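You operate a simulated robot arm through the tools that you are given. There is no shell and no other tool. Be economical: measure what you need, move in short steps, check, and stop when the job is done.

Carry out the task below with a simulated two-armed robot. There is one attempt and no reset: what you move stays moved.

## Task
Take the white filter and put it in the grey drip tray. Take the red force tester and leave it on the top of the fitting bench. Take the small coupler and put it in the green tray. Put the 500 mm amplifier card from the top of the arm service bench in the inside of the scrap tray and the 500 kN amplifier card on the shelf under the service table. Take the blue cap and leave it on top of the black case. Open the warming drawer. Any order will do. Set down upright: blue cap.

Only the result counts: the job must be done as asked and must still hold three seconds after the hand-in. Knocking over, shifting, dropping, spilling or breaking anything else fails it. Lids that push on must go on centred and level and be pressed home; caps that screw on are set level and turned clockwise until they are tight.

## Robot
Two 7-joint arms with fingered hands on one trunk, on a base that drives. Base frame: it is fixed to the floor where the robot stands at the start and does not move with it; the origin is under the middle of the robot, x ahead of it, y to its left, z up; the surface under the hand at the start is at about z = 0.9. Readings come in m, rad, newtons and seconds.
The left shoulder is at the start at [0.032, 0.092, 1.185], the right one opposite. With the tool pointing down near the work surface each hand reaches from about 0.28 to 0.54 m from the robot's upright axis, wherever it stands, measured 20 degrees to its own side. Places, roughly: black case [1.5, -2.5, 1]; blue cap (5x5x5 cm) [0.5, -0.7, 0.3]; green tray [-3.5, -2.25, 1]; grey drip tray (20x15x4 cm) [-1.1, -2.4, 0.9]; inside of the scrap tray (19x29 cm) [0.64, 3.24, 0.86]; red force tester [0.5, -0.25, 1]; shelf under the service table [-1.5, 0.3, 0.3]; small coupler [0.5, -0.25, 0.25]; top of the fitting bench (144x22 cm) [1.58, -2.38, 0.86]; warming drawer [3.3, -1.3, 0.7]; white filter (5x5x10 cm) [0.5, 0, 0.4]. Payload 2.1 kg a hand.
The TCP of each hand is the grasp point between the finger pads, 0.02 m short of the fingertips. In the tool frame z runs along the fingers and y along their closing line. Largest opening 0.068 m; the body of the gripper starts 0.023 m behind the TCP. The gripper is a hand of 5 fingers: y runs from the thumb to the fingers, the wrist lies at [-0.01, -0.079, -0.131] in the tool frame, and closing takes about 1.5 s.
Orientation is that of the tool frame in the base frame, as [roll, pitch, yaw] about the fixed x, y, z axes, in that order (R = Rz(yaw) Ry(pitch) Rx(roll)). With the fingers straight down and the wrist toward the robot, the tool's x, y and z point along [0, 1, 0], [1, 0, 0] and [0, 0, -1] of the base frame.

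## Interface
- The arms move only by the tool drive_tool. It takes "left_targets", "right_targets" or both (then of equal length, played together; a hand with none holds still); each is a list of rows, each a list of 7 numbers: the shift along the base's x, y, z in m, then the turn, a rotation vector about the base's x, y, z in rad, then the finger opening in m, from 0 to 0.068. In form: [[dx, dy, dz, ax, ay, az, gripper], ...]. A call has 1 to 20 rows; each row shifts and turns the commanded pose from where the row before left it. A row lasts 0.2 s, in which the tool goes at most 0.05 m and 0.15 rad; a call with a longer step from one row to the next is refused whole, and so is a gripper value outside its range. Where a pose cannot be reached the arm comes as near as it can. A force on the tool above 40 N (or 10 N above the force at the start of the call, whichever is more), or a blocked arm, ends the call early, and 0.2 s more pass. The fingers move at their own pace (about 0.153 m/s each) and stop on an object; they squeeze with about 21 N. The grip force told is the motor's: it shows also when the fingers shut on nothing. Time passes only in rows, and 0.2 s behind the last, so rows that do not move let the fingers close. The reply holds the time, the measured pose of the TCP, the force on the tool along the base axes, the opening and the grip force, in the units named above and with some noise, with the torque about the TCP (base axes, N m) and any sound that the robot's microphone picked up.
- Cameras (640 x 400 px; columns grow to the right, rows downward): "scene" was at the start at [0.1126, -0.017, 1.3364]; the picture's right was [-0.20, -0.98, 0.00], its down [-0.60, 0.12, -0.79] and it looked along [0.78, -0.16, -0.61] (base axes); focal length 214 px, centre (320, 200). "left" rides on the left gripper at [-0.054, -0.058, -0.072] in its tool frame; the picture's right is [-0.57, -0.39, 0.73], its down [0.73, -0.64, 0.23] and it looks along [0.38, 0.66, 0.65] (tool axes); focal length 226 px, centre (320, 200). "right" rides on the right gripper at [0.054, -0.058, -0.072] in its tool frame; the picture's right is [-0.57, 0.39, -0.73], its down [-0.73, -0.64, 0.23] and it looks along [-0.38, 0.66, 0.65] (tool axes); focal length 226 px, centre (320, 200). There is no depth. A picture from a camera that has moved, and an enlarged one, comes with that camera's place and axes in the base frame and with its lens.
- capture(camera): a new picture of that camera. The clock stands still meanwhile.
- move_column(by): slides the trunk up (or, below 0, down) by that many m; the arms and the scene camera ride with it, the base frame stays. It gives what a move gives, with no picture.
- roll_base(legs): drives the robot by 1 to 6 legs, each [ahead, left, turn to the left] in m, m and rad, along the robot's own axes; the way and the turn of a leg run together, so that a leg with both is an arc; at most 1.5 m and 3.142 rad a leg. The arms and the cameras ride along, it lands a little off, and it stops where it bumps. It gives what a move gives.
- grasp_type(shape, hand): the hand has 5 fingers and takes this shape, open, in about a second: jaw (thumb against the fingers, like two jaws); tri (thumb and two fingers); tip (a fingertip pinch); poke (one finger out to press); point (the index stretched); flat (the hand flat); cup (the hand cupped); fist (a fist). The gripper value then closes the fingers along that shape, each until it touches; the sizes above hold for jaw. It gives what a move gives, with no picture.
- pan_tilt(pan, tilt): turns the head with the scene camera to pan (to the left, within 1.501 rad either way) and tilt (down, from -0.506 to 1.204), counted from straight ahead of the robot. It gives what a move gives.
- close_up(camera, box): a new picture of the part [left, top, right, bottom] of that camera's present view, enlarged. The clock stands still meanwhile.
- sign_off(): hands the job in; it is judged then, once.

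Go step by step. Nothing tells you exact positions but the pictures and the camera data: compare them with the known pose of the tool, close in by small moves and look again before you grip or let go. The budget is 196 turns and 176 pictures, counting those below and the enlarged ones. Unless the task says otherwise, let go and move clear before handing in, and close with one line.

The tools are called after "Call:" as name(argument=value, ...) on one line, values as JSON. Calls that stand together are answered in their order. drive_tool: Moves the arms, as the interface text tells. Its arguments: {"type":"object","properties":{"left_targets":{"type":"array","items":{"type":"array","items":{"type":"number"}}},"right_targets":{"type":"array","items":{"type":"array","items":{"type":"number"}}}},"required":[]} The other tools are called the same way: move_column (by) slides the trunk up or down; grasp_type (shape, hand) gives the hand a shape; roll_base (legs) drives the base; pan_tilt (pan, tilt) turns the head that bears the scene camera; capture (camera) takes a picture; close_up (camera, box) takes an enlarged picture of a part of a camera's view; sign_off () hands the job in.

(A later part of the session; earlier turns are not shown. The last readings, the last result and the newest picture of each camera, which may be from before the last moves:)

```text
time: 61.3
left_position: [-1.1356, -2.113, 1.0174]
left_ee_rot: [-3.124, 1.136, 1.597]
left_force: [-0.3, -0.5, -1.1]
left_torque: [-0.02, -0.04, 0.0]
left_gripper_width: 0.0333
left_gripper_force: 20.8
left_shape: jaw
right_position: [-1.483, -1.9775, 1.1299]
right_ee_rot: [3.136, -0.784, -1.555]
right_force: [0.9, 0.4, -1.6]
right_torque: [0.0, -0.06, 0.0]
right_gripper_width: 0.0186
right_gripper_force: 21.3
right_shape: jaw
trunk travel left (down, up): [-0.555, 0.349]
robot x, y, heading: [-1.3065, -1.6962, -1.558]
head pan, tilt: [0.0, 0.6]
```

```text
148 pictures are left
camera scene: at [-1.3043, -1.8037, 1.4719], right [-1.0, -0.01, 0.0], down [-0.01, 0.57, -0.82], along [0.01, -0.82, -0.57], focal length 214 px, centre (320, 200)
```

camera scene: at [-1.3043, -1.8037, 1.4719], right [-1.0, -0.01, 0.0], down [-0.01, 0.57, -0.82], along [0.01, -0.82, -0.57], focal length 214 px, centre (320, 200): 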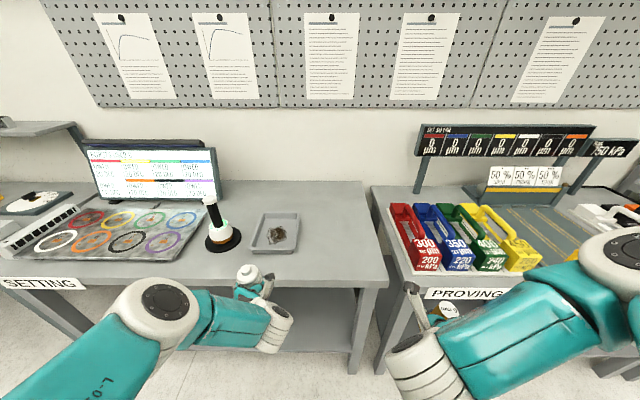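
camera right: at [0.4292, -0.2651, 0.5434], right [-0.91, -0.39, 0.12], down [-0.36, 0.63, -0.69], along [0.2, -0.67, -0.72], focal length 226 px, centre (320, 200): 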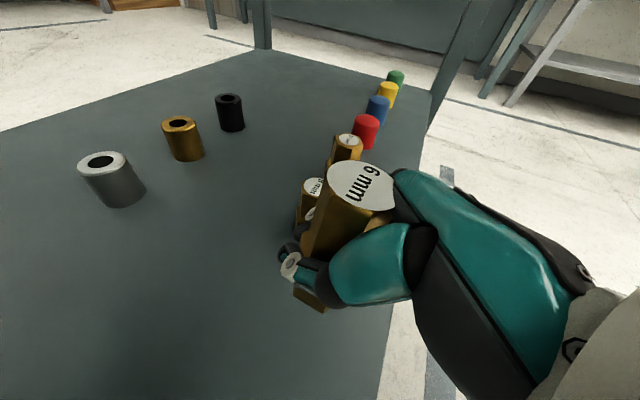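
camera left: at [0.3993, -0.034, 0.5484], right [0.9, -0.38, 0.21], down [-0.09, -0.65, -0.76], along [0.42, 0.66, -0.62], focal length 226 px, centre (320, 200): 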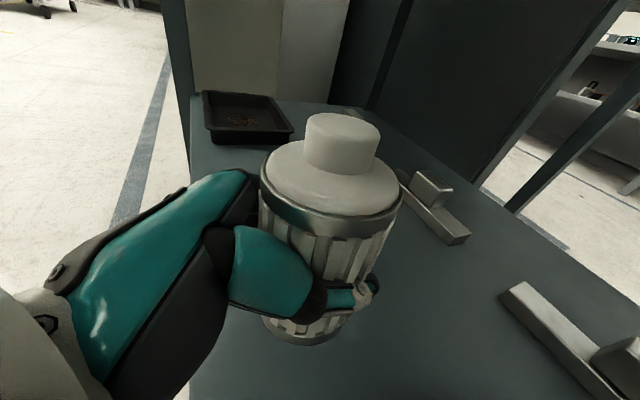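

The tray centre comes out at [-1.127, -2.395]. I'll extend the left arm first so its elbow straightens, then roll forward the rest.

Call:
drive_tool(left_targets=[[0, -0.02, 0.015, 0, 0, 0, 0], [0, -0.025, 0.015, 0, 0, 0, 0], [0, -0.025, 0.01, 0, 0, 0, 0], [0, -0.025, 0, 0, 0, 0, 0], [0, 0, 0, 0, 0, 0, 0]])

Call:
roll_base(legs=[[0.165, 0, 0]])

Call:
capture(camera="scene")

Call:
capture(camera="left")

```text
time: 62.5
left_position: [-1.1353, -2.2037, 1.0603]
left_ee_rot: [-3.124, 1.135, 1.596]
left_force: [0.6, -0.3, -1.3]
left_torque: [0.02, 0.01, 0.03]
left_gripper_width: 0.033
left_gripper_force: 21.1
left_shape: jaw
left hand out of reach, approached as far as the arm can: row 4
right_position: [-1.4837, -1.9789, 1.1319]
right_ee_rot: [3.137, -0.786, -1.553]
right_force: [-0.3, -0.5, -1.5]
right_torque: [0.0, -0.02, -0.05]
right_gripper_width: 0.0186
right_gripper_force: 20.5
right_shape: jaw
trunk travel left (down, up): [-0.555, 0.349]
robot x, y, heading: [-1.3046, -1.6985, -1.556]
head pan, tilt: [0.0, 0.6]
```

```text
time: 64.0
left_position: [-1.1324, -2.3725, 1.0597]
left_ee_rot: [-3.126, 1.137, 1.595]
left_force: [-0.9, 0.1, -1.8]
left_torque: [0.03, -0.01, -0.03]
left_gripper_width: 0.0329
left_gripper_force: 21.3
left_shape: jaw
right_position: [-1.4806, -2.1466, 1.1303]
right_ee_rot: [3.134, -0.785, -1.554]
right_force: [-0.5, -0.7, -2.0]
right_torque: [0.01, 0.01, 0.0]
right_gripper_width: 0.0185
right_gripper_force: 20.9
right_shape: jaw
trunk travel left (down, up): [-0.555, 0.349]
robot x, y, heading: [-1.3023, -1.865, -1.559]
head pan, tilt: [0.0, 0.6]
```

```text
147 pictures are left
camera scene: at [-1.3021, -1.9716, 1.4718], right [-1.0, -0.01, 0.0], down [-0.01, 0.57, -0.82], along [0.01, -0.82, -0.57], focal length 214 px, centre (320, 200)
```

scene: 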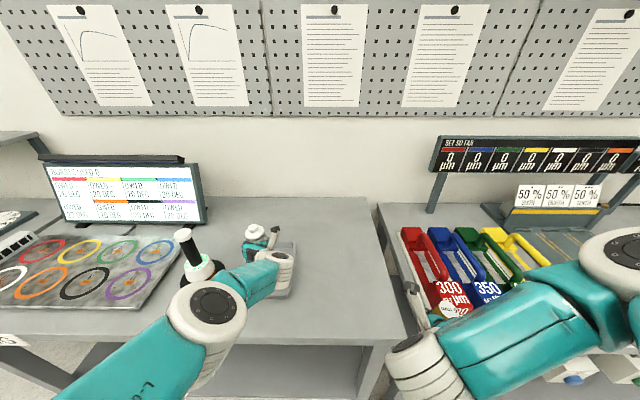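

```text
146 pictures are left
camera left: at [-1.1901, -2.3295, 1.1394], right [-0.38, -0.9, 0.21], down [-0.65, 0.09, -0.76], along [0.66, -0.42, -0.62], focal length 226 px, centre (320, 200)
```

left: 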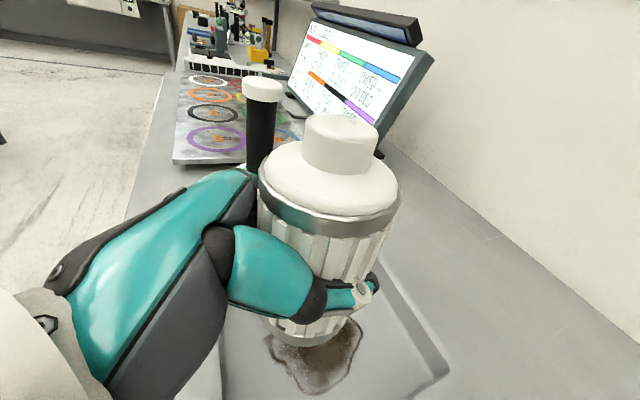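

The filter hangs over the middle of the drip tray. I'll lower the trunk a bit, then ease the filter down with the arm.

Call:
move_column(by=-0.055)

Call:
drive_tool(left_targets=[[0, -0.01, -0.008, 0, 0, 0, 0], [0, 0, -0.008, 0, 0, 0, 0], [0, 0, 0, 0, 0, 0, 0]])

Call:
capture(camera="left")

```text
time: 65.0
left_position: [-1.1336, -2.3715, 1.0042]
left_ee_rot: [-3.126, 1.136, 1.594]
left_force: [-0.4, -0.2, -1.3]
left_torque: [-0.02, -0.01, 0.02]
left_gripper_width: 0.0329
left_gripper_force: 21.1
left_shape: jaw
right_position: [-1.482, -2.1457, 1.0772]
right_ee_rot: [3.138, -0.785, -1.555]
right_force: [0.4, 0.3, -1.0]
right_torque: [-0.03, 0.04, 0.02]
right_gripper_width: 0.0186
right_gripper_force: 20.6
right_shape: jaw
trunk travel left (down, up): [-0.5, 0.404]
robot x, y, heading: [-1.3023, -1.8693, -1.557]
head pan, tilt: [0.0, 0.6]
```

```text
time: 65.8
left_position: [-1.13, -2.3697, 0.9922]
left_ee_rot: [-3.124, 1.135, 1.599]
left_force: [1.1, -0.1, -1.1]
left_torque: [0.0, -0.02, 0.0]
left_gripper_width: 0.033
left_gripper_force: 21.2
left_shape: jaw
left hand out of reach, approached as far as the arm can: row 1, 2
right_position: [-1.4809, -2.145, 1.0757]
right_ee_rot: [3.136, -0.785, -1.554]
right_force: [0.4, 0.1, -1.8]
right_torque: [-0.02, -0.02, -0.01]
right_gripper_width: 0.0186
right_gripper_force: 21.0
right_shape: jaw
trunk travel left (down, up): [-0.5, 0.404]
robot x, y, heading: [-1.3016, -1.8615, -1.558]
head pan, tilt: [0.0, 0.6]
```

```text
145 pictures are left
camera left: at [-1.187, -2.3274, 1.0733], right [-0.38, -0.9, 0.21], down [-0.65, 0.09, -0.76], along [0.66, -0.42, -0.62], focal length 226 px, centre (320, 200)
```

left: 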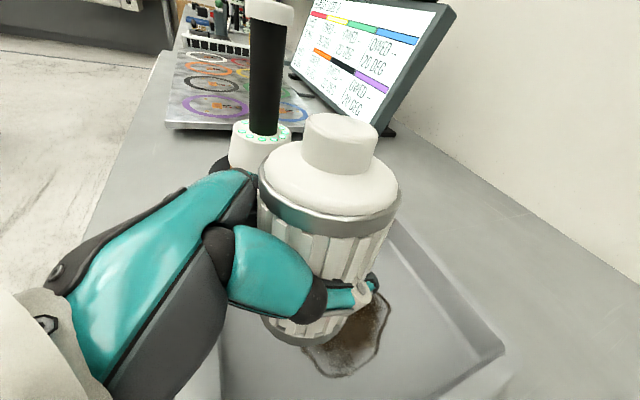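

Still hovering a couple of centimetres; I'll lower the trunk further in small steps, watching the force.

Call:
move_column(by=-0.012)

Call:
capture(camera="left")

```text
time: 66.3
left_position: [-1.1295, -2.3701, 0.9812]
left_ee_rot: [-3.125, 1.134, 1.595]
left_force: [0.0, 0.4, -0.9]
left_torque: [0.01, 0.0, -0.02]
left_gripper_width: 0.0332
left_gripper_force: 21.2
left_shape: jaw
right_position: [-1.4806, -2.1446, 1.0637]
right_ee_rot: [3.138, -0.785, -1.556]
right_force: [0.1, -0.6, -1.9]
right_torque: [-0.02, -0.01, 0.01]
right_gripper_width: 0.0186
right_gripper_force: 21.3
right_shape: jaw
trunk travel left (down, up): [-0.488, 0.416]
robot x, y, heading: [-1.3013, -1.8686, -1.559]
head pan, tilt: [0.0, 0.6]
```

```text
144 pictures are left
camera left: at [-1.1875, -2.3278, 1.0621], right [-0.38, -0.9, 0.21], down [-0.65, 0.09, -0.76], along [0.66, -0.42, -0.62], focal length 226 px, centre (320, 200)
```

left: 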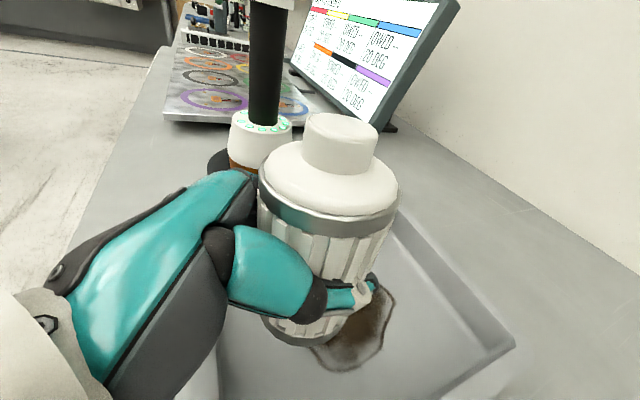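

No contact yet, so I'll keep lowering.

Call:
move_column(by=-0.015)

Call:
capture(camera="left")

```text
time: 67.0
left_position: [-1.1306, -2.3702, 0.9678]
left_ee_rot: [-3.126, 1.137, 1.597]
left_force: [0.3, 0.8, -1.0]
left_torque: [0.0, 0.02, 0.01]
left_gripper_width: 0.033
left_gripper_force: 21.2
left_shape: jaw
right_position: [-1.4812, -2.1449, 1.051]
right_ee_rot: [3.137, -0.786, -1.555]
right_force: [-1.4, -0.5, -1.0]
right_torque: [0.0, -0.01, -0.01]
right_gripper_width: 0.0187
right_gripper_force: 21.2
right_shape: jaw
trunk travel left (down, up): [-0.473, 0.431]
robot x, y, heading: [-1.3041, -1.8667, -1.553]
head pan, tilt: [0.0, 0.6]
```

```text
143 pictures are left
camera left: at [-1.1873, -2.3278, 1.0472], right [-0.38, -0.9, 0.21], down [-0.65, 0.09, -0.76], along [0.66, -0.42, -0.62], focal length 226 px, centre (320, 200)
```

left: 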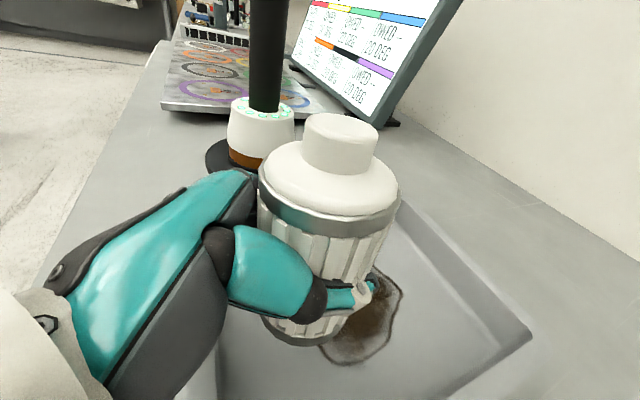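

The tray rim works out to z about 0.916, so the floor is near 0.88 and there are about 1.5 cm to go. I'll lower the rest carefully.

Call:
drive_tool(left_targets=[[0, 0.004, -0.005, 0, 0, 0, 0], [0, 0, -0.005, 0, 0, 0, 0], [0, 0, -0.004, 0, 0, 0, 0], [0, 0, 0, 0, 0, 0, 0]])

Call:
capture(camera="left")

```text
time: 68.0
left_position: [-1.1294, -2.3627, 0.9528]
left_ee_rot: [-3.125, 1.136, 1.595]
left_force: [0.1, -0.3, -1.7]
left_torque: [-0.01, 0.01, 0.0]
left_gripper_width: 0.0332
left_gripper_force: 21.0
left_shape: jaw
right_position: [-1.4806, -2.1448, 1.0489]
right_ee_rot: [3.138, -0.785, -1.556]
right_force: [0.1, -0.2, -0.7]
right_torque: [-0.02, 0.0, 0.0]
right_gripper_width: 0.0184
right_gripper_force: 21.4
right_shape: jaw
trunk travel left (down, up): [-0.473, 0.431]
robot x, y, heading: [-1.3042, -1.865, -1.556]
head pan, tilt: [0.0, 0.6]
```

```text
142 pictures are left
camera left: at [-1.1857, -2.3209, 1.0337], right [-0.38, -0.9, 0.21], down [-0.65, 0.09, -0.76], along [0.66, -0.42, -0.62], focal length 226 px, centre (320, 200)
```

left: 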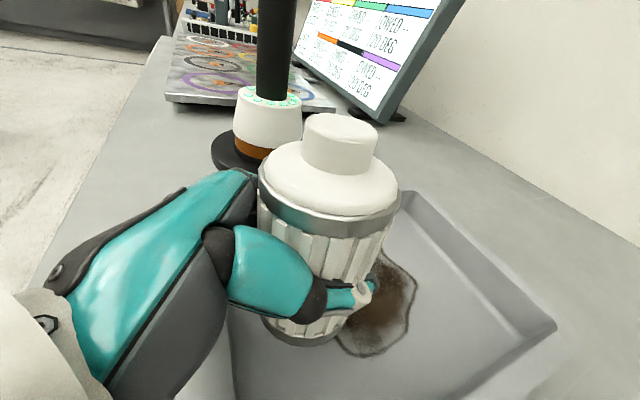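

Call:
drive_tool(left_targets=[[0, 0, -0.004, 0, 0, 0, 0], [0, 0, -0.003, 0, 0, 0, 0], [0, 0, 0, 0, 0, 0, 0]])

Call:
close_up(camera="left", box=[200, 200, 440, 400])

```text
time: 68.8
left_position: [-1.1277, -2.3625, 0.9516]
left_ee_rot: [-3.129, 1.139, 1.594]
left_force: [-0.3, -0.4, -0.9]
left_torque: [0.0, 0.01, -0.05]
left_gripper_width: 0.0332
left_gripper_force: 20.8
left_shape: jaw
left hand out of reach, approached as far as the arm can: row 1
right_position: [-1.4815, -2.1458, 1.0488]
right_ee_rot: [3.138, -0.786, -1.556]
right_force: [0.6, -0.8, -2.0]
right_torque: [-0.03, -0.01, -0.01]
right_gripper_width: 0.0187
right_gripper_force: 20.8
right_shape: jaw
trunk travel left (down, up): [-0.473, 0.431]
robot x, y, heading: [-1.3021, -1.8622, -1.553]
head pan, tilt: [0.0, 0.6]
```

```text
2.00 times, centred on (320, 300) of left
camera zoom: at [-1.1853, -2.3201, 1.032], right [-0.38, -0.9, 0.21], down [-0.65, 0.09, -0.76], along [0.66, -0.42, -0.62], focal length 452 px, centre (320, 0)
```

zoom: 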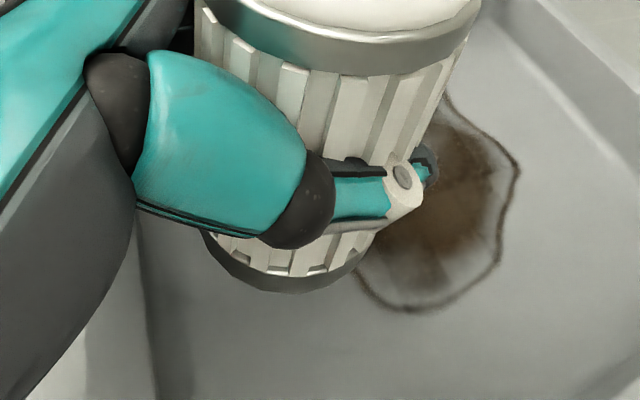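

The arm is at its limit, so the trunk must do the last bit.

Call:
move_column(by=-0.007)

Call:
close_up(camera="left", box=[200, 200, 440, 400])

```text
time: 69.3
left_position: [-1.1289, -2.3622, 0.9429]
left_ee_rot: [-3.126, 1.135, 1.592]
left_force: [-0.1, 0.0, -1.0]
left_torque: [-0.02, -0.04, 0.0]
left_gripper_width: 0.0329
left_gripper_force: 20.7
left_shape: jaw
right_position: [-1.4814, -2.1458, 1.041]
right_ee_rot: [3.139, -0.784, -1.557]
right_force: [-0.3, 0.7, -1.9]
right_torque: [-0.01, -0.01, 0.01]
right_gripper_width: 0.0185
right_gripper_force: 20.5
right_shape: jaw
trunk travel left (down, up): [-0.466, 0.438]
robot x, y, heading: [-1.303, -1.8641, -1.56]
head pan, tilt: [0.0, 0.6]
```

```text
2.00 times, centred on (320, 300) of left
camera zoom: at [-1.1856, -2.32, 1.0245], right [-0.38, -0.9, 0.21], down [-0.65, 0.09, -0.76], along [0.66, -0.42, -0.62], focal length 452 px, centre (320, 0)
```

zoom: 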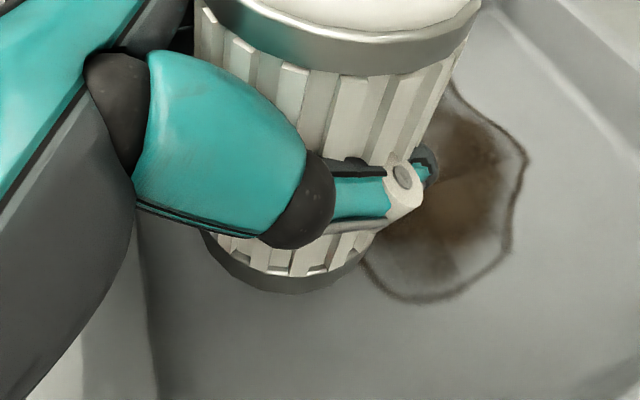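

Call:
move_column(by=-0.006)

Call:
close_up(camera="left", box=[200, 200, 440, 400])

```text
time: 69.9
left_position: [-1.1284, -2.363, 0.9386]
left_ee_rot: [-3.125, 1.136, 1.597]
left_force: [0.7, -0.4, -1.8]
left_torque: [0.0, -0.03, 0.0]
left_gripper_width: 0.0328
left_gripper_force: 21.5
left_shape: jaw
right_position: [-1.4815, -2.1444, 1.0359]
right_ee_rot: [3.137, -0.785, -1.555]
right_force: [-0.7, 0.9, -1.4]
right_torque: [-0.01, 0.05, -0.01]
right_gripper_width: 0.0187
right_gripper_force: 21.3
right_shape: jaw
trunk travel left (down, up): [-0.46, 0.444]
robot x, y, heading: [-1.3045, -1.8672, -1.56]
head pan, tilt: [0.0, 0.6]
```

```text
2.00 times, centred on (320, 300) of left
camera zoom: at [-1.1854, -2.32, 1.0184], right [-0.38, -0.9, 0.21], down [-0.65, 0.09, -0.76], along [0.66, -0.42, -0.62], focal length 452 px, centre (320, 0)
```

zoom: 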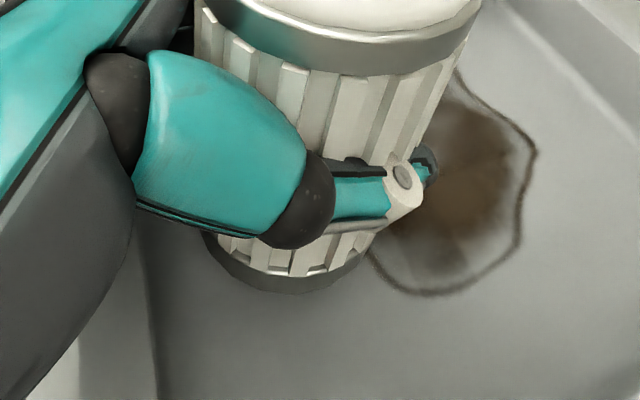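

Call:
move_column(by=-0.006)

Call:
close_up(camera="left", box=[200, 200, 440, 400])

```text
time: 70.4
left_position: [-1.128, -2.3638, 0.9334]
left_ee_rot: [-3.133, 1.138, 1.589]
left_force: [0.3, -3.2, 12.0]
left_torque: [0.48, -0.24, -0.05]
left_gripper_width: 0.0328
left_gripper_force: 20.9
left_shape: jaw
right_position: [-1.4813, -2.1443, 1.0299]
right_ee_rot: [3.135, -0.785, -1.552]
right_force: [0.2, -0.2, -1.4]
right_torque: [0.01, 0.0, 0.0]
right_gripper_width: 0.0186
right_gripper_force: 21.7
right_shape: jaw
trunk travel left (down, up): [-0.454, 0.45]
robot x, y, heading: [-1.3048, -1.8651, -1.559]
head pan, tilt: [0.0, 0.6]
```

```text
2.00 times, centred on (320, 300) of left
camera zoom: at [-1.1858, -2.3199, 1.0134], right [-0.38, -0.9, 0.21], down [-0.65, 0.09, -0.76], along [0.66, -0.42, -0.62], focal length 452 px, centre (320, 0)
```

zoom: 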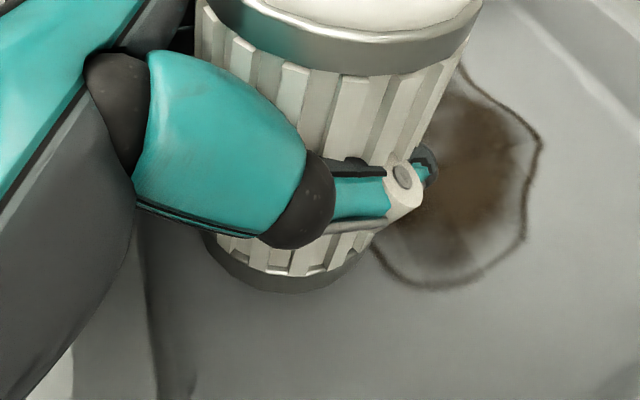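

Force and torque indicate the hand's underside touches the near rim (about 6 cm behind the TCP), not the filter on the floor. I'll lift slightly, move 3 cm deeper into the tray and lower again.

Call:
move_column(by=0.014)

Call:
roll_base(legs=[[0.035, 0, 0]])

Call:
move_column(by=-0.014)

Call:
close_up(camera="left", box=[200, 200, 440, 400])

```text
time: 71.1
left_position: [-1.1282, -2.3622, 0.9456]
left_ee_rot: [-3.128, 1.138, 1.594]
left_force: [0.0, -0.5, -1.5]
left_torque: [0.01, -0.02, 0.02]
left_gripper_width: 0.033
left_gripper_force: 21.4
left_shape: jaw
right_position: [-1.4809, -2.1456, 1.0444]
right_ee_rot: [3.136, -0.786, -1.554]
right_force: [-0.8, -0.1, -1.2]
right_torque: [-0.02, -0.02, 0.02]
right_gripper_width: 0.0186
right_gripper_force: 21.0
right_shape: jaw
trunk travel left (down, up): [-0.468, 0.436]
robot x, y, heading: [-1.3046, -1.8677, -1.554]
head pan, tilt: [0.0, 0.6]
```

```text
time: 71.9
left_position: [-1.1281, -2.3967, 0.9462]
left_ee_rot: [-3.125, 1.136, 1.596]
left_force: [0.0, 0.8, -0.7]
left_torque: [-0.01, 0.04, 0.0]
left_gripper_width: 0.0331
left_gripper_force: 20.9
left_shape: jaw
right_position: [-1.4804, -2.1803, 1.0442]
right_ee_rot: [3.136, -0.786, -1.555]
right_force: [-0.3, 0.9, -1.6]
right_torque: [-0.01, 0.0, -0.01]
right_gripper_width: 0.0185
right_gripper_force: 20.9
right_shape: jaw
trunk travel left (down, up): [-0.468, 0.436]
robot x, y, heading: [-1.3026, -1.9011, -1.559]
head pan, tilt: [0.0, 0.6]
```

```text
time: 72.5
left_position: [-1.1277, -2.3979, 0.9319]
left_ee_rot: [-3.123, 1.136, 1.598]
left_force: [0.1, -0.3, -1.1]
left_torque: [0.01, -0.01, 0.02]
left_gripper_width: 0.033
left_gripper_force: 20.4
left_shape: jaw
right_position: [-1.4804, -2.1811, 1.0299]
right_ee_rot: [3.138, -0.786, -1.556]
right_force: [0.8, 0.4, -1.4]
right_torque: [0.0, 0.0, 0.01]
right_gripper_width: 0.0186
right_gripper_force: 20.7
right_shape: jaw
trunk travel left (down, up): [-0.454, 0.45]
robot x, y, heading: [-1.3057, -1.9004, -1.556]
head pan, tilt: [0.0, 0.6]
```

```text
2.00 times, centred on (320, 300) of left
camera zoom: at [-1.1852, -2.355, 1.0125], right [-0.38, -0.9, 0.21], down [-0.65, 0.09, -0.76], along [0.66, -0.42, -0.62], focal length 452 px, centre (320, 0)
```

zoom: 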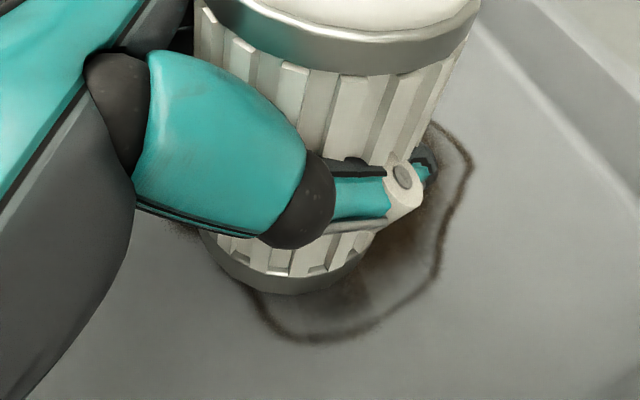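

Clear of the rim now at the same height. Continuing down.

Call:
move_column(by=-0.006)

Call:
move_column(by=-0.004)

```text
time: 73.1
left_position: [-1.1283, -2.3969, 0.9264]
left_ee_rot: [-3.126, 1.139, 1.596]
left_force: [-0.7, -2.0, 11.8]
left_torque: [-0.03, -0.19, -0.04]
left_gripper_width: 0.0334
left_gripper_force: 21.1
left_shape: jaw
right_position: [-1.4811, -2.1803, 1.024]
right_ee_rot: [3.137, -0.785, -1.555]
right_force: [-0.5, 0.5, -0.8]
right_torque: [-0.05, 0.01, -0.01]
right_gripper_width: 0.0187
right_gripper_force: 20.6
right_shape: jaw
trunk travel left (down, up): [-0.448, 0.456]
robot x, y, heading: [-1.3015, -1.8998, -1.559]
head pan, tilt: [0.0, 0.6]
```

```text
time: 73.6
left_position: [-1.1281, -2.3952, 0.9253]
left_ee_rot: [-3.13, 1.138, 1.591]
left_force: [-2.9, -3.2, 23.0]
left_torque: [-0.17, -0.33, -0.15]
left_gripper_width: 0.0333
left_gripper_force: 20.9
left_shape: jaw
right_position: [-1.482, -2.1793, 1.0205]
right_ee_rot: [3.138, -0.789, -1.556]
right_force: [-0.6, 0.9, -1.3]
right_torque: [-0.04, 0.01, 0.0]
right_gripper_width: 0.0188
right_gripper_force: 20.9
right_shape: jaw
trunk travel left (down, up): [-0.444, 0.46]
robot x, y, heading: [-1.3026, -1.8994, -1.559]
head pan, tilt: [0.0, 0.6]
```

The filter is on the tray floor. I'll ease the pressure, open and withdraw backwards and upward.

Call:
move_column(by=0.006)

Call:
drive_tool(left_targets=[[0, 0, 0, 0, 0, 0, 0.02], [0, 0, 0, 0, 0, 0, 0.04], [0, 0, 0, 0, 0, 0, 0.068], [0, 0, 0, 0, 0, 0, 0.068], [0, 0, 0, 0, 0, 0, 0.068], [0, 0.015, 0.007, 0, 0, 0, 0.068], [0, 0.02, 0.009, 0, 0, 0, 0.068], [0, 0.02, 0.009, 0, 0, 0, 0.068], [0, 0.025, 0.012, 0, 0, 0, 0.068], [0, 0.03, 0.02, 0, 0, 0, 0.068], [0, 0.0, 0.03, 0, 0, 0, 0.068]])

Call:
capture(camera="left")

```text
time: 74.2
left_position: [-1.1282, -2.3965, 0.9263]
left_ee_rot: [-3.118, 1.133, 1.601]
left_force: [0.4, -0.9, 2.3]
left_torque: [-0.03, -0.07, -0.02]
left_gripper_width: 0.0327
left_gripper_force: 20.7
left_shape: jaw
right_position: [-1.4815, -2.1799, 1.0255]
right_ee_rot: [3.136, -0.785, -1.554]
right_force: [-0.5, -0.1, -1.7]
right_torque: [-0.01, 0.01, -0.02]
right_gripper_width: 0.0185
right_gripper_force: 21.3
right_shape: jaw
trunk travel left (down, up): [-0.45, 0.454]
robot x, y, heading: [-1.3041, -1.9039, -1.561]
head pan, tilt: [0.0, 0.6]
```

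```text
time: 76.6
left_position: [-1.1257, -2.2866, 1.014]
left_ee_rot: [-3.12, 1.139, 1.599]
left_force: [0.2, 0.3, -0.9]
left_torque: [-0.02, 0.0, -0.02]
left_gripper_width: 0.0678
left_gripper_force: 0.0
left_shape: jaw
right_position: [-1.4807, -2.1799, 1.0266]
right_ee_rot: [3.136, -0.785, -1.557]
right_force: [-0.2, -0.3, -1.0]
right_torque: [0.0, -0.05, 0.02]
right_gripper_width: 0.0186
right_gripper_force: 21.2
right_shape: jaw
trunk travel left (down, up): [-0.45, 0.454]
robot x, y, heading: [-1.3043, -1.9044, -1.556]
head pan, tilt: [0.0, 0.6]
```

```text
136 pictures are left
camera left: at [-1.1835, -2.2444, 1.095], right [-0.38, -0.9, 0.21], down [-0.65, 0.09, -0.76], along [0.66, -0.42, -0.62], focal length 226 px, centre (320, 200)
```

left: 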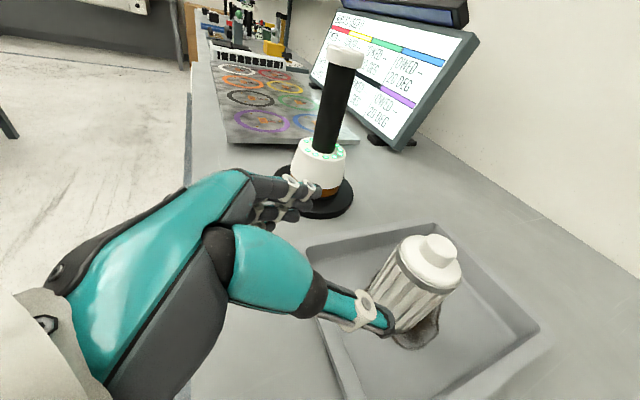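

The white filter stands in the drip tray. I'll back away, and drive along the wall toward the green tray at about [-3.5, -2.25].

Call:
roll_base(legs=[[-0.55, 0, 0], [0, -0.9, 0]])

Call:
pan_tilt(pan=-0.9, tilt=0.35)

Call:
capture(camera="scene")

```text
time: 84.2
left_position: [-2.0633, -1.7529, 1.0155]
left_ee_rot: [-3.124, 1.137, 1.607]
left_force: [-0.9, 0.5, 0.3]
left_torque: [0.0, 0.02, 0.01]
left_gripper_width: 0.0675
left_gripper_force: 0.0
left_shape: jaw
right_position: [-2.4179, -1.6478, 1.0264]
right_ee_rot: [3.14, -0.785, -1.547]
right_force: [-0.4, 0.0, -1.0]
right_torque: [0.01, 0.0, 0.04]
right_gripper_width: 0.0189
right_gripper_force: 20.9
right_shape: jaw
trunk travel left (down, up): [-0.45, 0.454]
robot x, y, heading: [-2.2432, -1.3689, -1.545]
head pan, tilt: [0.0, 0.6]
```

```text
time: 85.4
left_position: [-2.0634, -1.7517, 1.0138]
left_ee_rot: [-3.128, 1.138, 1.603]
left_force: [0.4, -0.5, 0.4]
left_torque: [0.02, -0.01, -0.02]
left_gripper_width: 0.0677
left_gripper_force: 0.0
left_shape: jaw
right_position: [-2.4189, -1.649, 1.0264]
right_ee_rot: [3.136, -0.785, -1.545]
right_force: [0.6, 0.2, -0.9]
right_torque: [-0.06, 0.0, 0.0]
right_gripper_width: 0.0185
right_gripper_force: 21.0
right_shape: jaw
trunk travel left (down, up): [-0.45, 0.454]
robot x, y, heading: [-2.2455, -1.3692, -1.551]
head pan, tilt: [-0.901, 0.351]
```

```text
135 pictures are left
camera scene: at [-2.315, -1.451, 1.3893], right [-0.64, 0.77, 0.0], down [0.26, 0.22, -0.94], along [-0.72, -0.6, -0.34], focal length 214 px, centre (320, 200)
```

scene: 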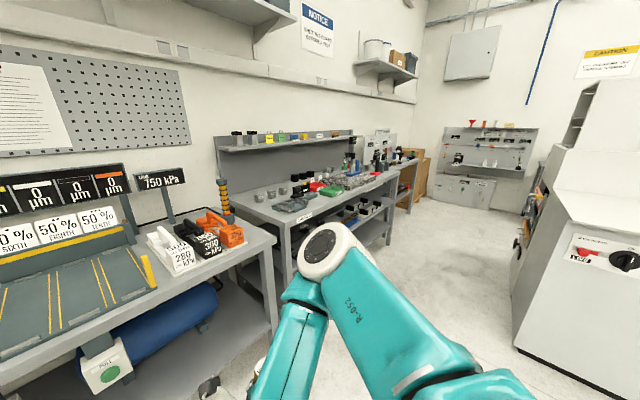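

The green tray appears on the next bench near pixel (330,188). I'll move sideways in front of it and look.

Call:
roll_base(legs=[[0.0, -1.05, -0.02]])

Call:
pan_tilt(pan=-0.1, tilt=0.5)

Call:
capture(camera="scene")

```text
time: 91.0
left_position: [-3.1611, -1.7593, 1.0144]
left_ee_rot: [-3.123, 1.135, 1.557]
left_force: [0.2, -0.5, -0.3]
left_torque: [0.0, -0.01, -0.02]
left_gripper_width: 0.0678
left_gripper_force: 0.1
left_shape: jaw
right_position: [-3.5114, -1.6359, 1.0258]
right_ee_rot: [3.137, -0.786, -1.598]
right_force: [-0.2, 0.1, -1.7]
right_torque: [-0.02, -0.01, 0.04]
right_gripper_width: 0.0185
right_gripper_force: 20.8
right_shape: jaw
trunk travel left (down, up): [-0.45, 0.454]
robot x, y, heading: [-3.3225, -1.3624, -1.599]
head pan, tilt: [-0.901, 0.351]
```

```text
time: 92.1
left_position: [-3.1622, -1.7584, 1.0145]
left_ee_rot: [-3.128, 1.136, 1.552]
left_force: [-0.5, 0.0, -0.3]
left_torque: [0.02, 0.0, -0.02]
left_gripper_width: 0.0676
left_gripper_force: 0.1
left_shape: jaw
right_position: [-3.5098, -1.6372, 1.026]
right_ee_rot: [3.137, -0.785, -1.596]
right_force: [0.8, 0.0, -1.2]
right_torque: [0.0, 0.01, 0.03]
right_gripper_width: 0.0185
right_gripper_force: 20.8
right_shape: jaw
trunk travel left (down, up): [-0.45, 0.454]
robot x, y, heading: [-3.3187, -1.368, -1.599]
head pan, tilt: [-0.099, 0.499]
```

```text
134 pictures are left
camera scene: at [-3.3342, -1.4795, 1.3757], right [-0.99, 0.13, 0.0], down [0.06, 0.47, -0.88], along [-0.11, -0.87, -0.48], focal length 214 px, centre (320, 200)
```

scene: 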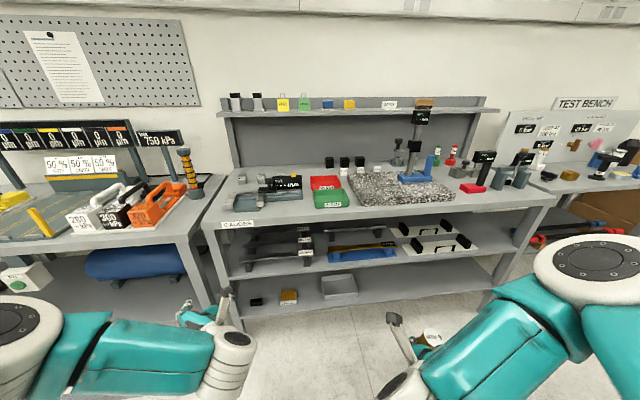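

Call:
close_up(camera="scene", box=[240, 140, 480, 290])

```text
2.67 times, centred on (360, 215) of scene
camera zoom: at [-3.3342, -1.4795, 1.3757], right [-0.99, 0.13, 0.0], down [0.06, 0.47, -0.88], along [-0.11, -0.87, -0.48], focal length 572 px, centre (213, 160)
```

zoom: 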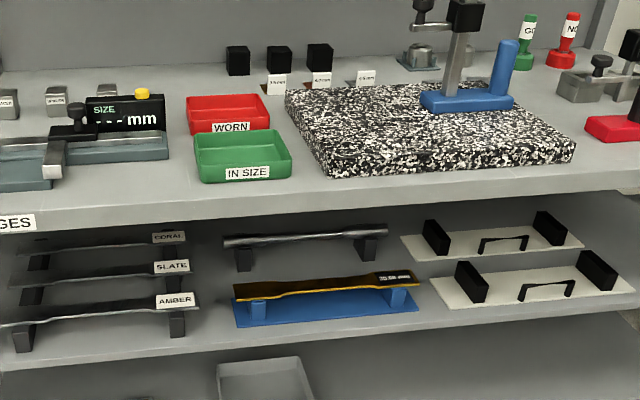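

The green "IN SIZE" tray is at about [-3.50, -2.36], with the red WORN tray behind it and calipers to its left. I'll raise and tuck the left hand, extend the right, and approach.

Call:
drive_tool(left_targets=[[0, 0.02, 0.02, 0, 0, 0, 0.068], [0, 0.03, 0.03, 0, 0, 0, 0.068], [0, 0.03, 0.03, 0, 0, 0, 0.068], [0, 0.03, 0.03, 0, 0, 0, 0.068], [0, 0.0, 0.0, 0, 0, 0, 0.068]], right_targets=[[0, -0.03, 0.02, 0, 0, 0, 0], [0, -0.04, 0.02, 0, 0, 0, 0], [0, -0.04, 0.02, 0, 0, 0, 0], [0, -0.04, 0.02, 0, 0, 0, 0], [0, -0.03, 0.0, 0, 0, 0, 0]])

Call:
roll_base(legs=[[0.4, 0, 0.02]])

Call:
capture(camera="scene")

Call:
capture(camera="right")

```text
time: 93.3
left_position: [-3.177, -1.6792, 1.1134]
left_ee_rot: [-3.124, 1.136, 1.557]
left_force: [0.0, -0.5, -0.6]
left_torque: [0.0, -0.01, -0.02]
left_gripper_width: 0.0677
left_gripper_force: 0.1
left_shape: jaw
left hand out of reach, approached as far as the arm can: row 4
right_position: [-3.5081, -1.8148, 1.1062]
right_ee_rot: [3.134, -0.786, -1.593]
right_force: [0.5, 0.0, -1.5]
right_torque: [0.0, 0.02, 0.0]
right_gripper_width: 0.0186
right_gripper_force: 21.1
right_shape: jaw
trunk travel left (down, up): [-0.45, 0.454]
robot x, y, heading: [-3.3204, -1.363, -1.599]
head pan, tilt: [-0.099, 0.499]
```

```text
time: 95.8
left_position: [-3.1765, -2.0792, 1.1137]
left_ee_rot: [-3.122, 1.135, 1.577]
left_force: [0.2, 0.5, 0.2]
left_torque: [0.01, -0.01, -0.01]
left_gripper_width: 0.0677
left_gripper_force: 0.1
left_shape: jaw
right_position: [-3.5056, -2.2236, 1.1052]
right_ee_rot: [3.137, -0.786, -1.576]
right_force: [0.3, 0.3, -1.1]
right_torque: [-0.03, -0.01, 0.04]
right_gripper_width: 0.0185
right_gripper_force: 21.2
right_shape: jaw
trunk travel left (down, up): [-0.45, 0.454]
robot x, y, heading: [-3.3298, -1.769, -1.58]
head pan, tilt: [-0.099, 0.499]
```

```text
132 pictures are left
camera scene: at [-3.3391, -1.8848, 1.3756], right [-0.99, 0.11, 0.0], down [0.05, 0.48, -0.88], along [-0.09, -0.87, -0.48], focal length 214 px, centre (320, 200)
```

scene: 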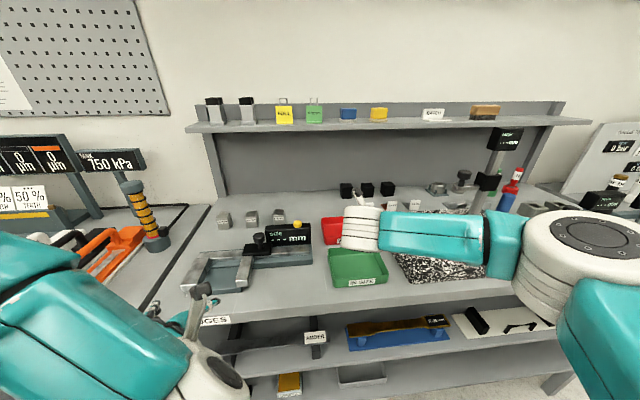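

```text
131 pictures are left
camera right: at [-3.4486, -2.2118, 1.1945], right [-0.38, 0.92, 0.12], down [0.64, 0.35, -0.68], along [-0.67, -0.18, -0.72], focal length 226 px, centre (320, 200)
```

right: 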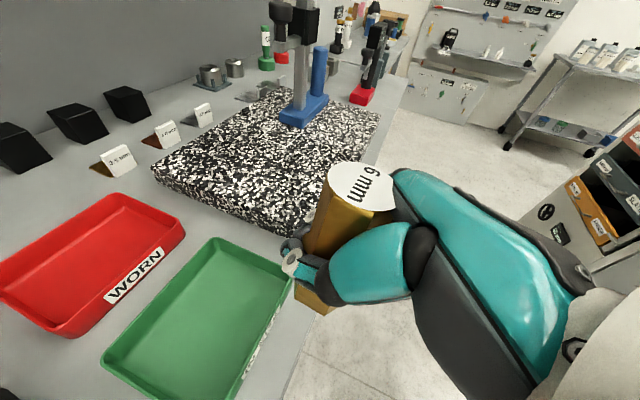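

The green tray's centre is about [-3.49, -2.335]. I'll roll 10 cm forward and lower the right hand over it.

Call:
roll_base(legs=[[0.105, 0.01, 0]])

Call:
drive_tool(right_targets=[[0, 0, -0.025, 0, 0, 0, 0], [0, 0, -0.025, 0, 0, 0, 0], [0, 0, -0.025, 0, 0, 0, 0], [0, 0, -0.025, 0, 0, 0, 0], [0, 0, 0, 0, 0, 0, 0]])

Call:
capture(camera="right")

Call:
capture(camera="scene")

```text
time: 97.0
left_position: [-3.1671, -2.1835, 1.1134]
left_ee_rot: [-3.125, 1.135, 1.58]
left_force: [-0.1, -0.7, 0.2]
left_torque: [0.0, -0.02, 0.05]
left_gripper_width: 0.0678
left_gripper_force: 0.0
left_shape: jaw
right_position: [-3.4968, -2.3276, 1.1063]
right_ee_rot: [3.134, -0.786, -1.571]
right_force: [-0.7, 0.1, -0.7]
right_torque: [0.02, 0.01, -0.02]
right_gripper_width: 0.0182
right_gripper_force: 20.5
right_shape: jaw
trunk travel left (down, up): [-0.45, 0.454]
robot x, y, heading: [-3.3219, -1.8739, -1.577]
head pan, tilt: [-0.099, 0.499]
```

```text
time: 98.2
left_position: [-3.167, -2.1832, 1.1151]
left_ee_rot: [-3.128, 1.135, 1.576]
left_force: [-0.1, 0.6, 0.7]
left_torque: [-0.01, 0.02, -0.04]
left_gripper_width: 0.0674
left_gripper_force: 0.2
left_shape: jaw
right_position: [-3.4958, -2.3264, 1.003]
right_ee_rot: [3.137, -0.785, -1.574]
right_force: [-0.4, 0.2, -1.1]
right_torque: [-0.01, 0.0, 0.01]
right_gripper_width: 0.0185
right_gripper_force: 20.5
right_shape: jaw
trunk travel left (down, up): [-0.45, 0.454]
robot x, y, heading: [-3.3188, -1.8751, -1.579]
head pan, tilt: [-0.099, 0.499]
```

```text
130 pictures are left
camera right: at [-3.4371, -2.315, 1.0908], right [-0.38, 0.92, 0.12], down [0.64, 0.35, -0.68], along [-0.67, -0.19, -0.72], focal length 226 px, centre (320, 200)
```

right: 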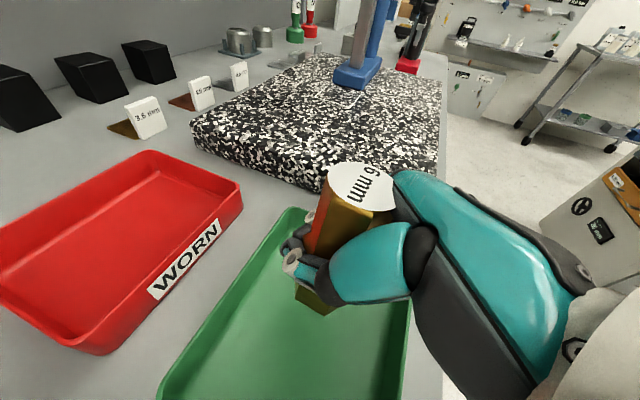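

```text
129 pictures are left
camera scene: at [-3.3295, -1.9876, 1.3757], right [-0.99, 0.1, 0.0], down [0.05, 0.48, -0.88], along [-0.09, -0.87, -0.48], focal length 214 px, centre (320, 200)
```

scene: 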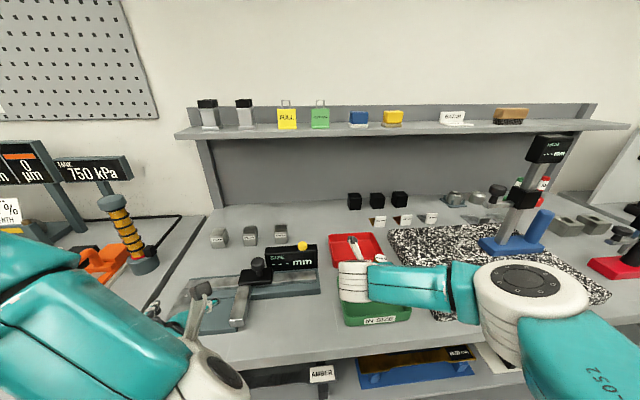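

Coupler hovers inside the tray outline. Lowering further with a small shift to centre.

Call:
drive_tool(right_targets=[[0.008, 0, -0.015, 0, 0, 0, 0], [0, 0, -0.015, 0, 0, 0, 0], [0, 0, -0.012, 0, 0, 0, 0], [0, 0, 0, 0, 0, 0, 0]])

Call:
capture(camera="right")

```text
time: 99.2
left_position: [-3.1687, -2.1826, 1.1132]
left_ee_rot: [-3.128, 1.136, 1.576]
left_force: [-0.5, 0.4, -0.1]
left_torque: [-0.01, -0.03, -0.01]
left_gripper_width: 0.0675
left_gripper_force: 0.0
left_shape: jaw
right_position: [-3.4889, -2.3253, 0.9635]
right_ee_rot: [3.136, -0.787, -1.576]
right_force: [0.1, 0.4, -0.4]
right_torque: [-0.01, 0.04, -0.03]
right_gripper_width: 0.0185
right_gripper_force: 20.7
right_shape: jaw
trunk travel left (down, up): [-0.45, 0.454]
robot x, y, heading: [-3.3177, -1.8721, -1.576]
head pan, tilt: [-0.099, 0.499]
```

```text
128 pictures are left
camera right: at [-3.4299, -2.3134, 1.0527], right [-0.38, 0.92, 0.12], down [0.64, 0.35, -0.68], along [-0.67, -0.19, -0.72], focal length 226 px, centre (320, 200)
```

right: 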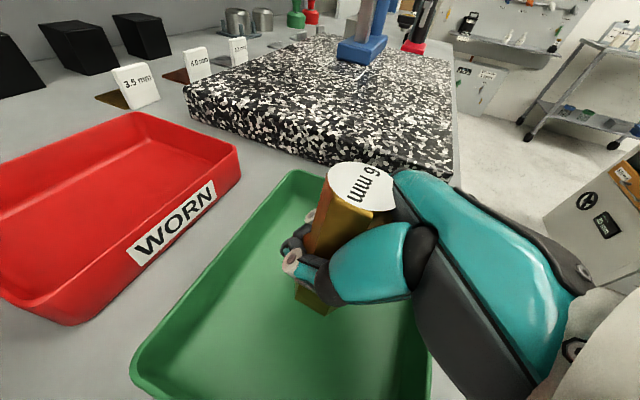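

Call:
drive_tool(right_targets=[[0, 0, -0.008, 0, 0, 0, 0], [0, 0, -0.006, 0, 0, 0, 0], [0, 0, -0.006, 0, 0, 0, 0], [0, 0, 0, 0, 0, 0, 0]])

Call:
close_up(camera="right", box=[120, 150, 480, 400])

```text
time: 100.2
left_position: [-3.1673, -2.1826, 1.1132]
left_ee_rot: [-3.125, 1.138, 1.579]
left_force: [0.4, 0.3, 1.2]
left_torque: [-0.02, -0.03, -0.02]
left_gripper_width: 0.0676
left_gripper_force: 0.0
left_shape: jaw
right_position: [-3.4891, -2.3272, 0.944]
right_ee_rot: [3.14, -0.784, -1.576]
right_force: [0.2, 0.0, -0.6]
right_torque: [-0.02, -0.02, 0.01]
right_gripper_width: 0.0183
right_gripper_force: 20.5
right_shape: jaw
trunk travel left (down, up): [-0.45, 0.454]
robot x, y, heading: [-3.3238, -1.871, -1.579]
head pan, tilt: [-0.099, 0.499]
```

```text
1.60 times, centred on (300, 275) of right
camera zoom: at [-3.4305, -2.3141, 1.0316], right [-0.38, 0.92, 0.12], down [0.64, 0.35, -0.68], along [-0.67, -0.19, -0.72], focal length 362 px, centre (352, 80)
```

zoom: 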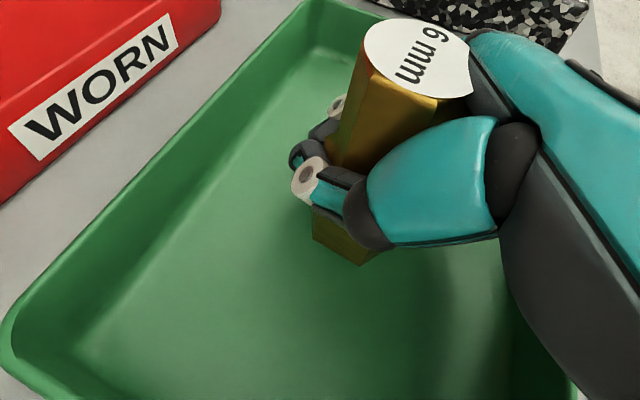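

Call:
drive_tool(right_targets=[[0, 0, -0.004, 0, 0, 0, 0], [0, 0, -0.004, 0, 0, 0, 0], [0, 0, -0.004, 0, 0, 0, 0], [0, 0, 0, 0, 0, 0, 0]])

Call:
close_up(camera="right", box=[120, 150, 480, 400])

```text
time: 101.2
left_position: [-3.1679, -2.1816, 1.1144]
left_ee_rot: [-3.125, 1.138, 1.579]
left_force: [0.2, -0.7, 0.3]
left_torque: [-0.02, 0.03, -0.02]
left_gripper_width: 0.0679
left_gripper_force: 0.1
left_shape: jaw
right_position: [-3.488, -2.3259, 0.9333]
right_ee_rot: [3.134, -0.789, -1.572]
right_force: [0.3, -3.4, 17.4]
right_torque: [0.13, 0.17, 0.03]
right_gripper_width: 0.0184
right_gripper_force: 20.9
right_shape: jaw
trunk travel left (down, up): [-0.45, 0.454]
robot x, y, heading: [-3.3204, -1.8756, -1.578]
head pan, tilt: [-0.099, 0.499]
```

```text
1.60 times, centred on (300, 275) of right
camera zoom: at [-3.4286, -2.3147, 1.0217], right [-0.38, 0.92, 0.11], down [0.64, 0.35, -0.68], along [-0.67, -0.19, -0.72], focal length 362 px, centre (352, 80)
```

zoom: 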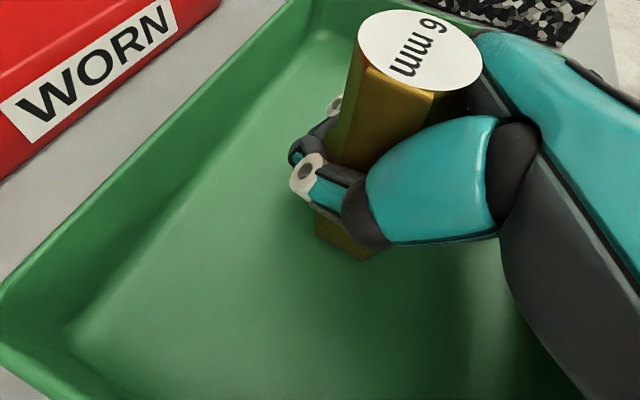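

The coupler touches the tray floor. I'll ease up, release, and withdraw along the tool axis.

Call:
drive_tool(right_targets=[[0, 0, 0.003, 0, 0, 0, 0], [0, 0, 0, 0, 0, 0, 0.02], [0, 0, 0, 0, 0, 0, 0.03], [0, 0, 0, 0, 0, 0, 0.05], [0, 0, 0, 0, 0, 0, 0.068], [0, 0, 0, 0, 0, 0, 0.068], [0, 0.012, 0.014, 0, 0, 0, 0.068], [0, 0.015, 0.02, 0, 0, 0, 0.068], [0, 0.02, 0.025, 0, 0, 0, 0.068], [0, 0.02, 0.03, 0, 0, 0, 0.068], [0, 0.02, 0.04, 0, 0, 0, 0.068]])

Call:
capture(camera="right")

```text
time: 103.6
left_position: [-3.168, -2.1824, 1.113]
left_ee_rot: [-3.123, 1.135, 1.581]
left_force: [-0.4, -0.1, -0.1]
left_torque: [-0.01, 0.02, 0.0]
left_gripper_width: 0.0678
left_gripper_force: 0.1
left_shape: jaw
right_position: [-3.4878, -2.2415, 1.0659]
right_ee_rot: [3.135, -0.786, -1.572]
right_force: [0.2, 0.7, 0.5]
right_torque: [0.02, -0.03, 0.04]
right_gripper_width: 0.0678
right_gripper_force: 0.1
right_shape: jaw
trunk travel left (down, up): [-0.45, 0.454]
robot x, y, heading: [-3.3225, -1.8748, -1.579]
head pan, tilt: [-0.099, 0.499]
```

```text
125 pictures are left
camera right: at [-3.429, -2.2298, 1.1536], right [-0.38, 0.92, 0.12], down [0.64, 0.35, -0.68], along [-0.67, -0.19, -0.72], focal length 226 px, centre (320, 200)
```

right: 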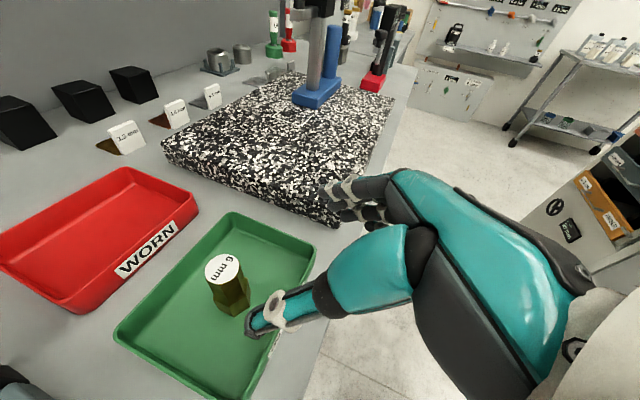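

The coupler stands in the green tray. Next I'll back off, turn toward the room's middle and look for the service table and the arm service bench.

Call:
roll_base(legs=[[-0.5, 0, 0], [0, 0.9, 0], [0, 0, 2.1]])

Call:
pan_tilt(pan=0, tilt=0.35)

Call:
capture(camera="scene")

Call:
pan_tilt(pan=1.2, tilt=0.35)

Call:
capture(camera="scene")

```text
time: 115.8
left_position: [-2.2458, -1.1082, 1.1146]
left_ee_rot: [-3.125, 1.137, -2.645]
left_force: [-0.8, 0.6, 0.2]
left_torque: [0.02, 0.0, 0.01]
left_gripper_width: 0.0676
left_gripper_force: 0.1
left_shape: jaw
right_position: [-2.0421, -1.3625, 1.0656]
right_ee_rot: [3.137, -0.785, 0.486]
right_force: [0.3, 0.2, -0.3]
right_torque: [0.0, -0.01, 0.03]
right_gripper_width: 0.0679
right_gripper_force: 0.0
right_shape: jaw
trunk travel left (down, up): [-0.45, 0.454]
robot x, y, heading: [-2.449, -1.389, 0.485]
head pan, tilt: [-0.099, 0.499]
```

```text
time: 116.5
left_position: [-2.2459, -1.1079, 1.1139]
left_ee_rot: [-3.125, 1.135, -2.644]
left_force: [-0.2, 0.2, -1.0]
left_torque: [-0.04, 0.01, 0.0]
left_gripper_width: 0.0679
left_gripper_force: 0.2
left_shape: jaw
right_position: [-2.0436, -1.3627, 1.0651]
right_ee_rot: [3.137, -0.784, 0.486]
right_force: [1.5, -0.4, -0.1]
right_torque: [-0.02, -0.02, 0.0]
right_gripper_width: 0.0679
right_gripper_force: 0.1
right_shape: jaw
trunk travel left (down, up): [-0.45, 0.454]
robot x, y, heading: [-2.4501, -1.389, 0.482]
head pan, tilt: [0.0, 0.351]
```

```text
124 pictures are left
camera scene: at [-2.3429, -1.3341, 1.3893], right [0.46, -0.89, 0.0], down [-0.3, -0.16, -0.94], along [0.83, 0.44, -0.34], focal length 214 px, centre (320, 200)
```

scene: 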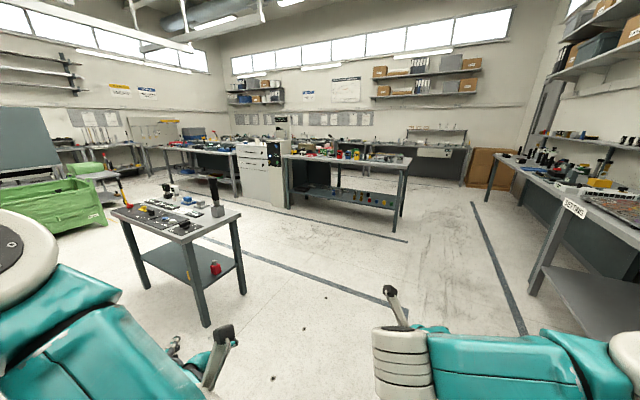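

```text
time: 117.9
left_position: [-2.2462, -1.1074, 1.1138]
left_ee_rot: [-3.123, 1.136, -2.643]
left_force: [0.1, 0.1, 0.8]
left_torque: [-0.01, -0.01, 0.01]
left_gripper_width: 0.0677
left_gripper_force: 0.1
left_shape: jaw
right_position: [-2.043, -1.3628, 1.0641]
right_ee_rot: [3.136, -0.786, 0.485]
right_force: [-0.3, 0.2, -0.1]
right_torque: [0.0, -0.04, -0.04]
right_gripper_width: 0.0679
right_gripper_force: 0.1
right_shape: jaw
trunk travel left (down, up): [-0.45, 0.454]
robot x, y, heading: [-2.4508, -1.3915, 0.481]
head pan, tilt: [1.201, 0.351]
```

```text
123 pictures are left
camera scene: at [-2.4359, -1.2848, 1.3894], right [0.99, 0.11, 0.0], down [0.04, -0.34, -0.94], along [-0.11, 0.93, -0.34], focal length 214 px, centre (320, 200)
```

scene: 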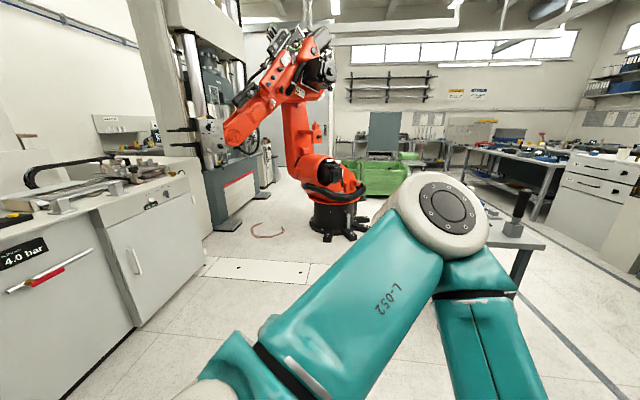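

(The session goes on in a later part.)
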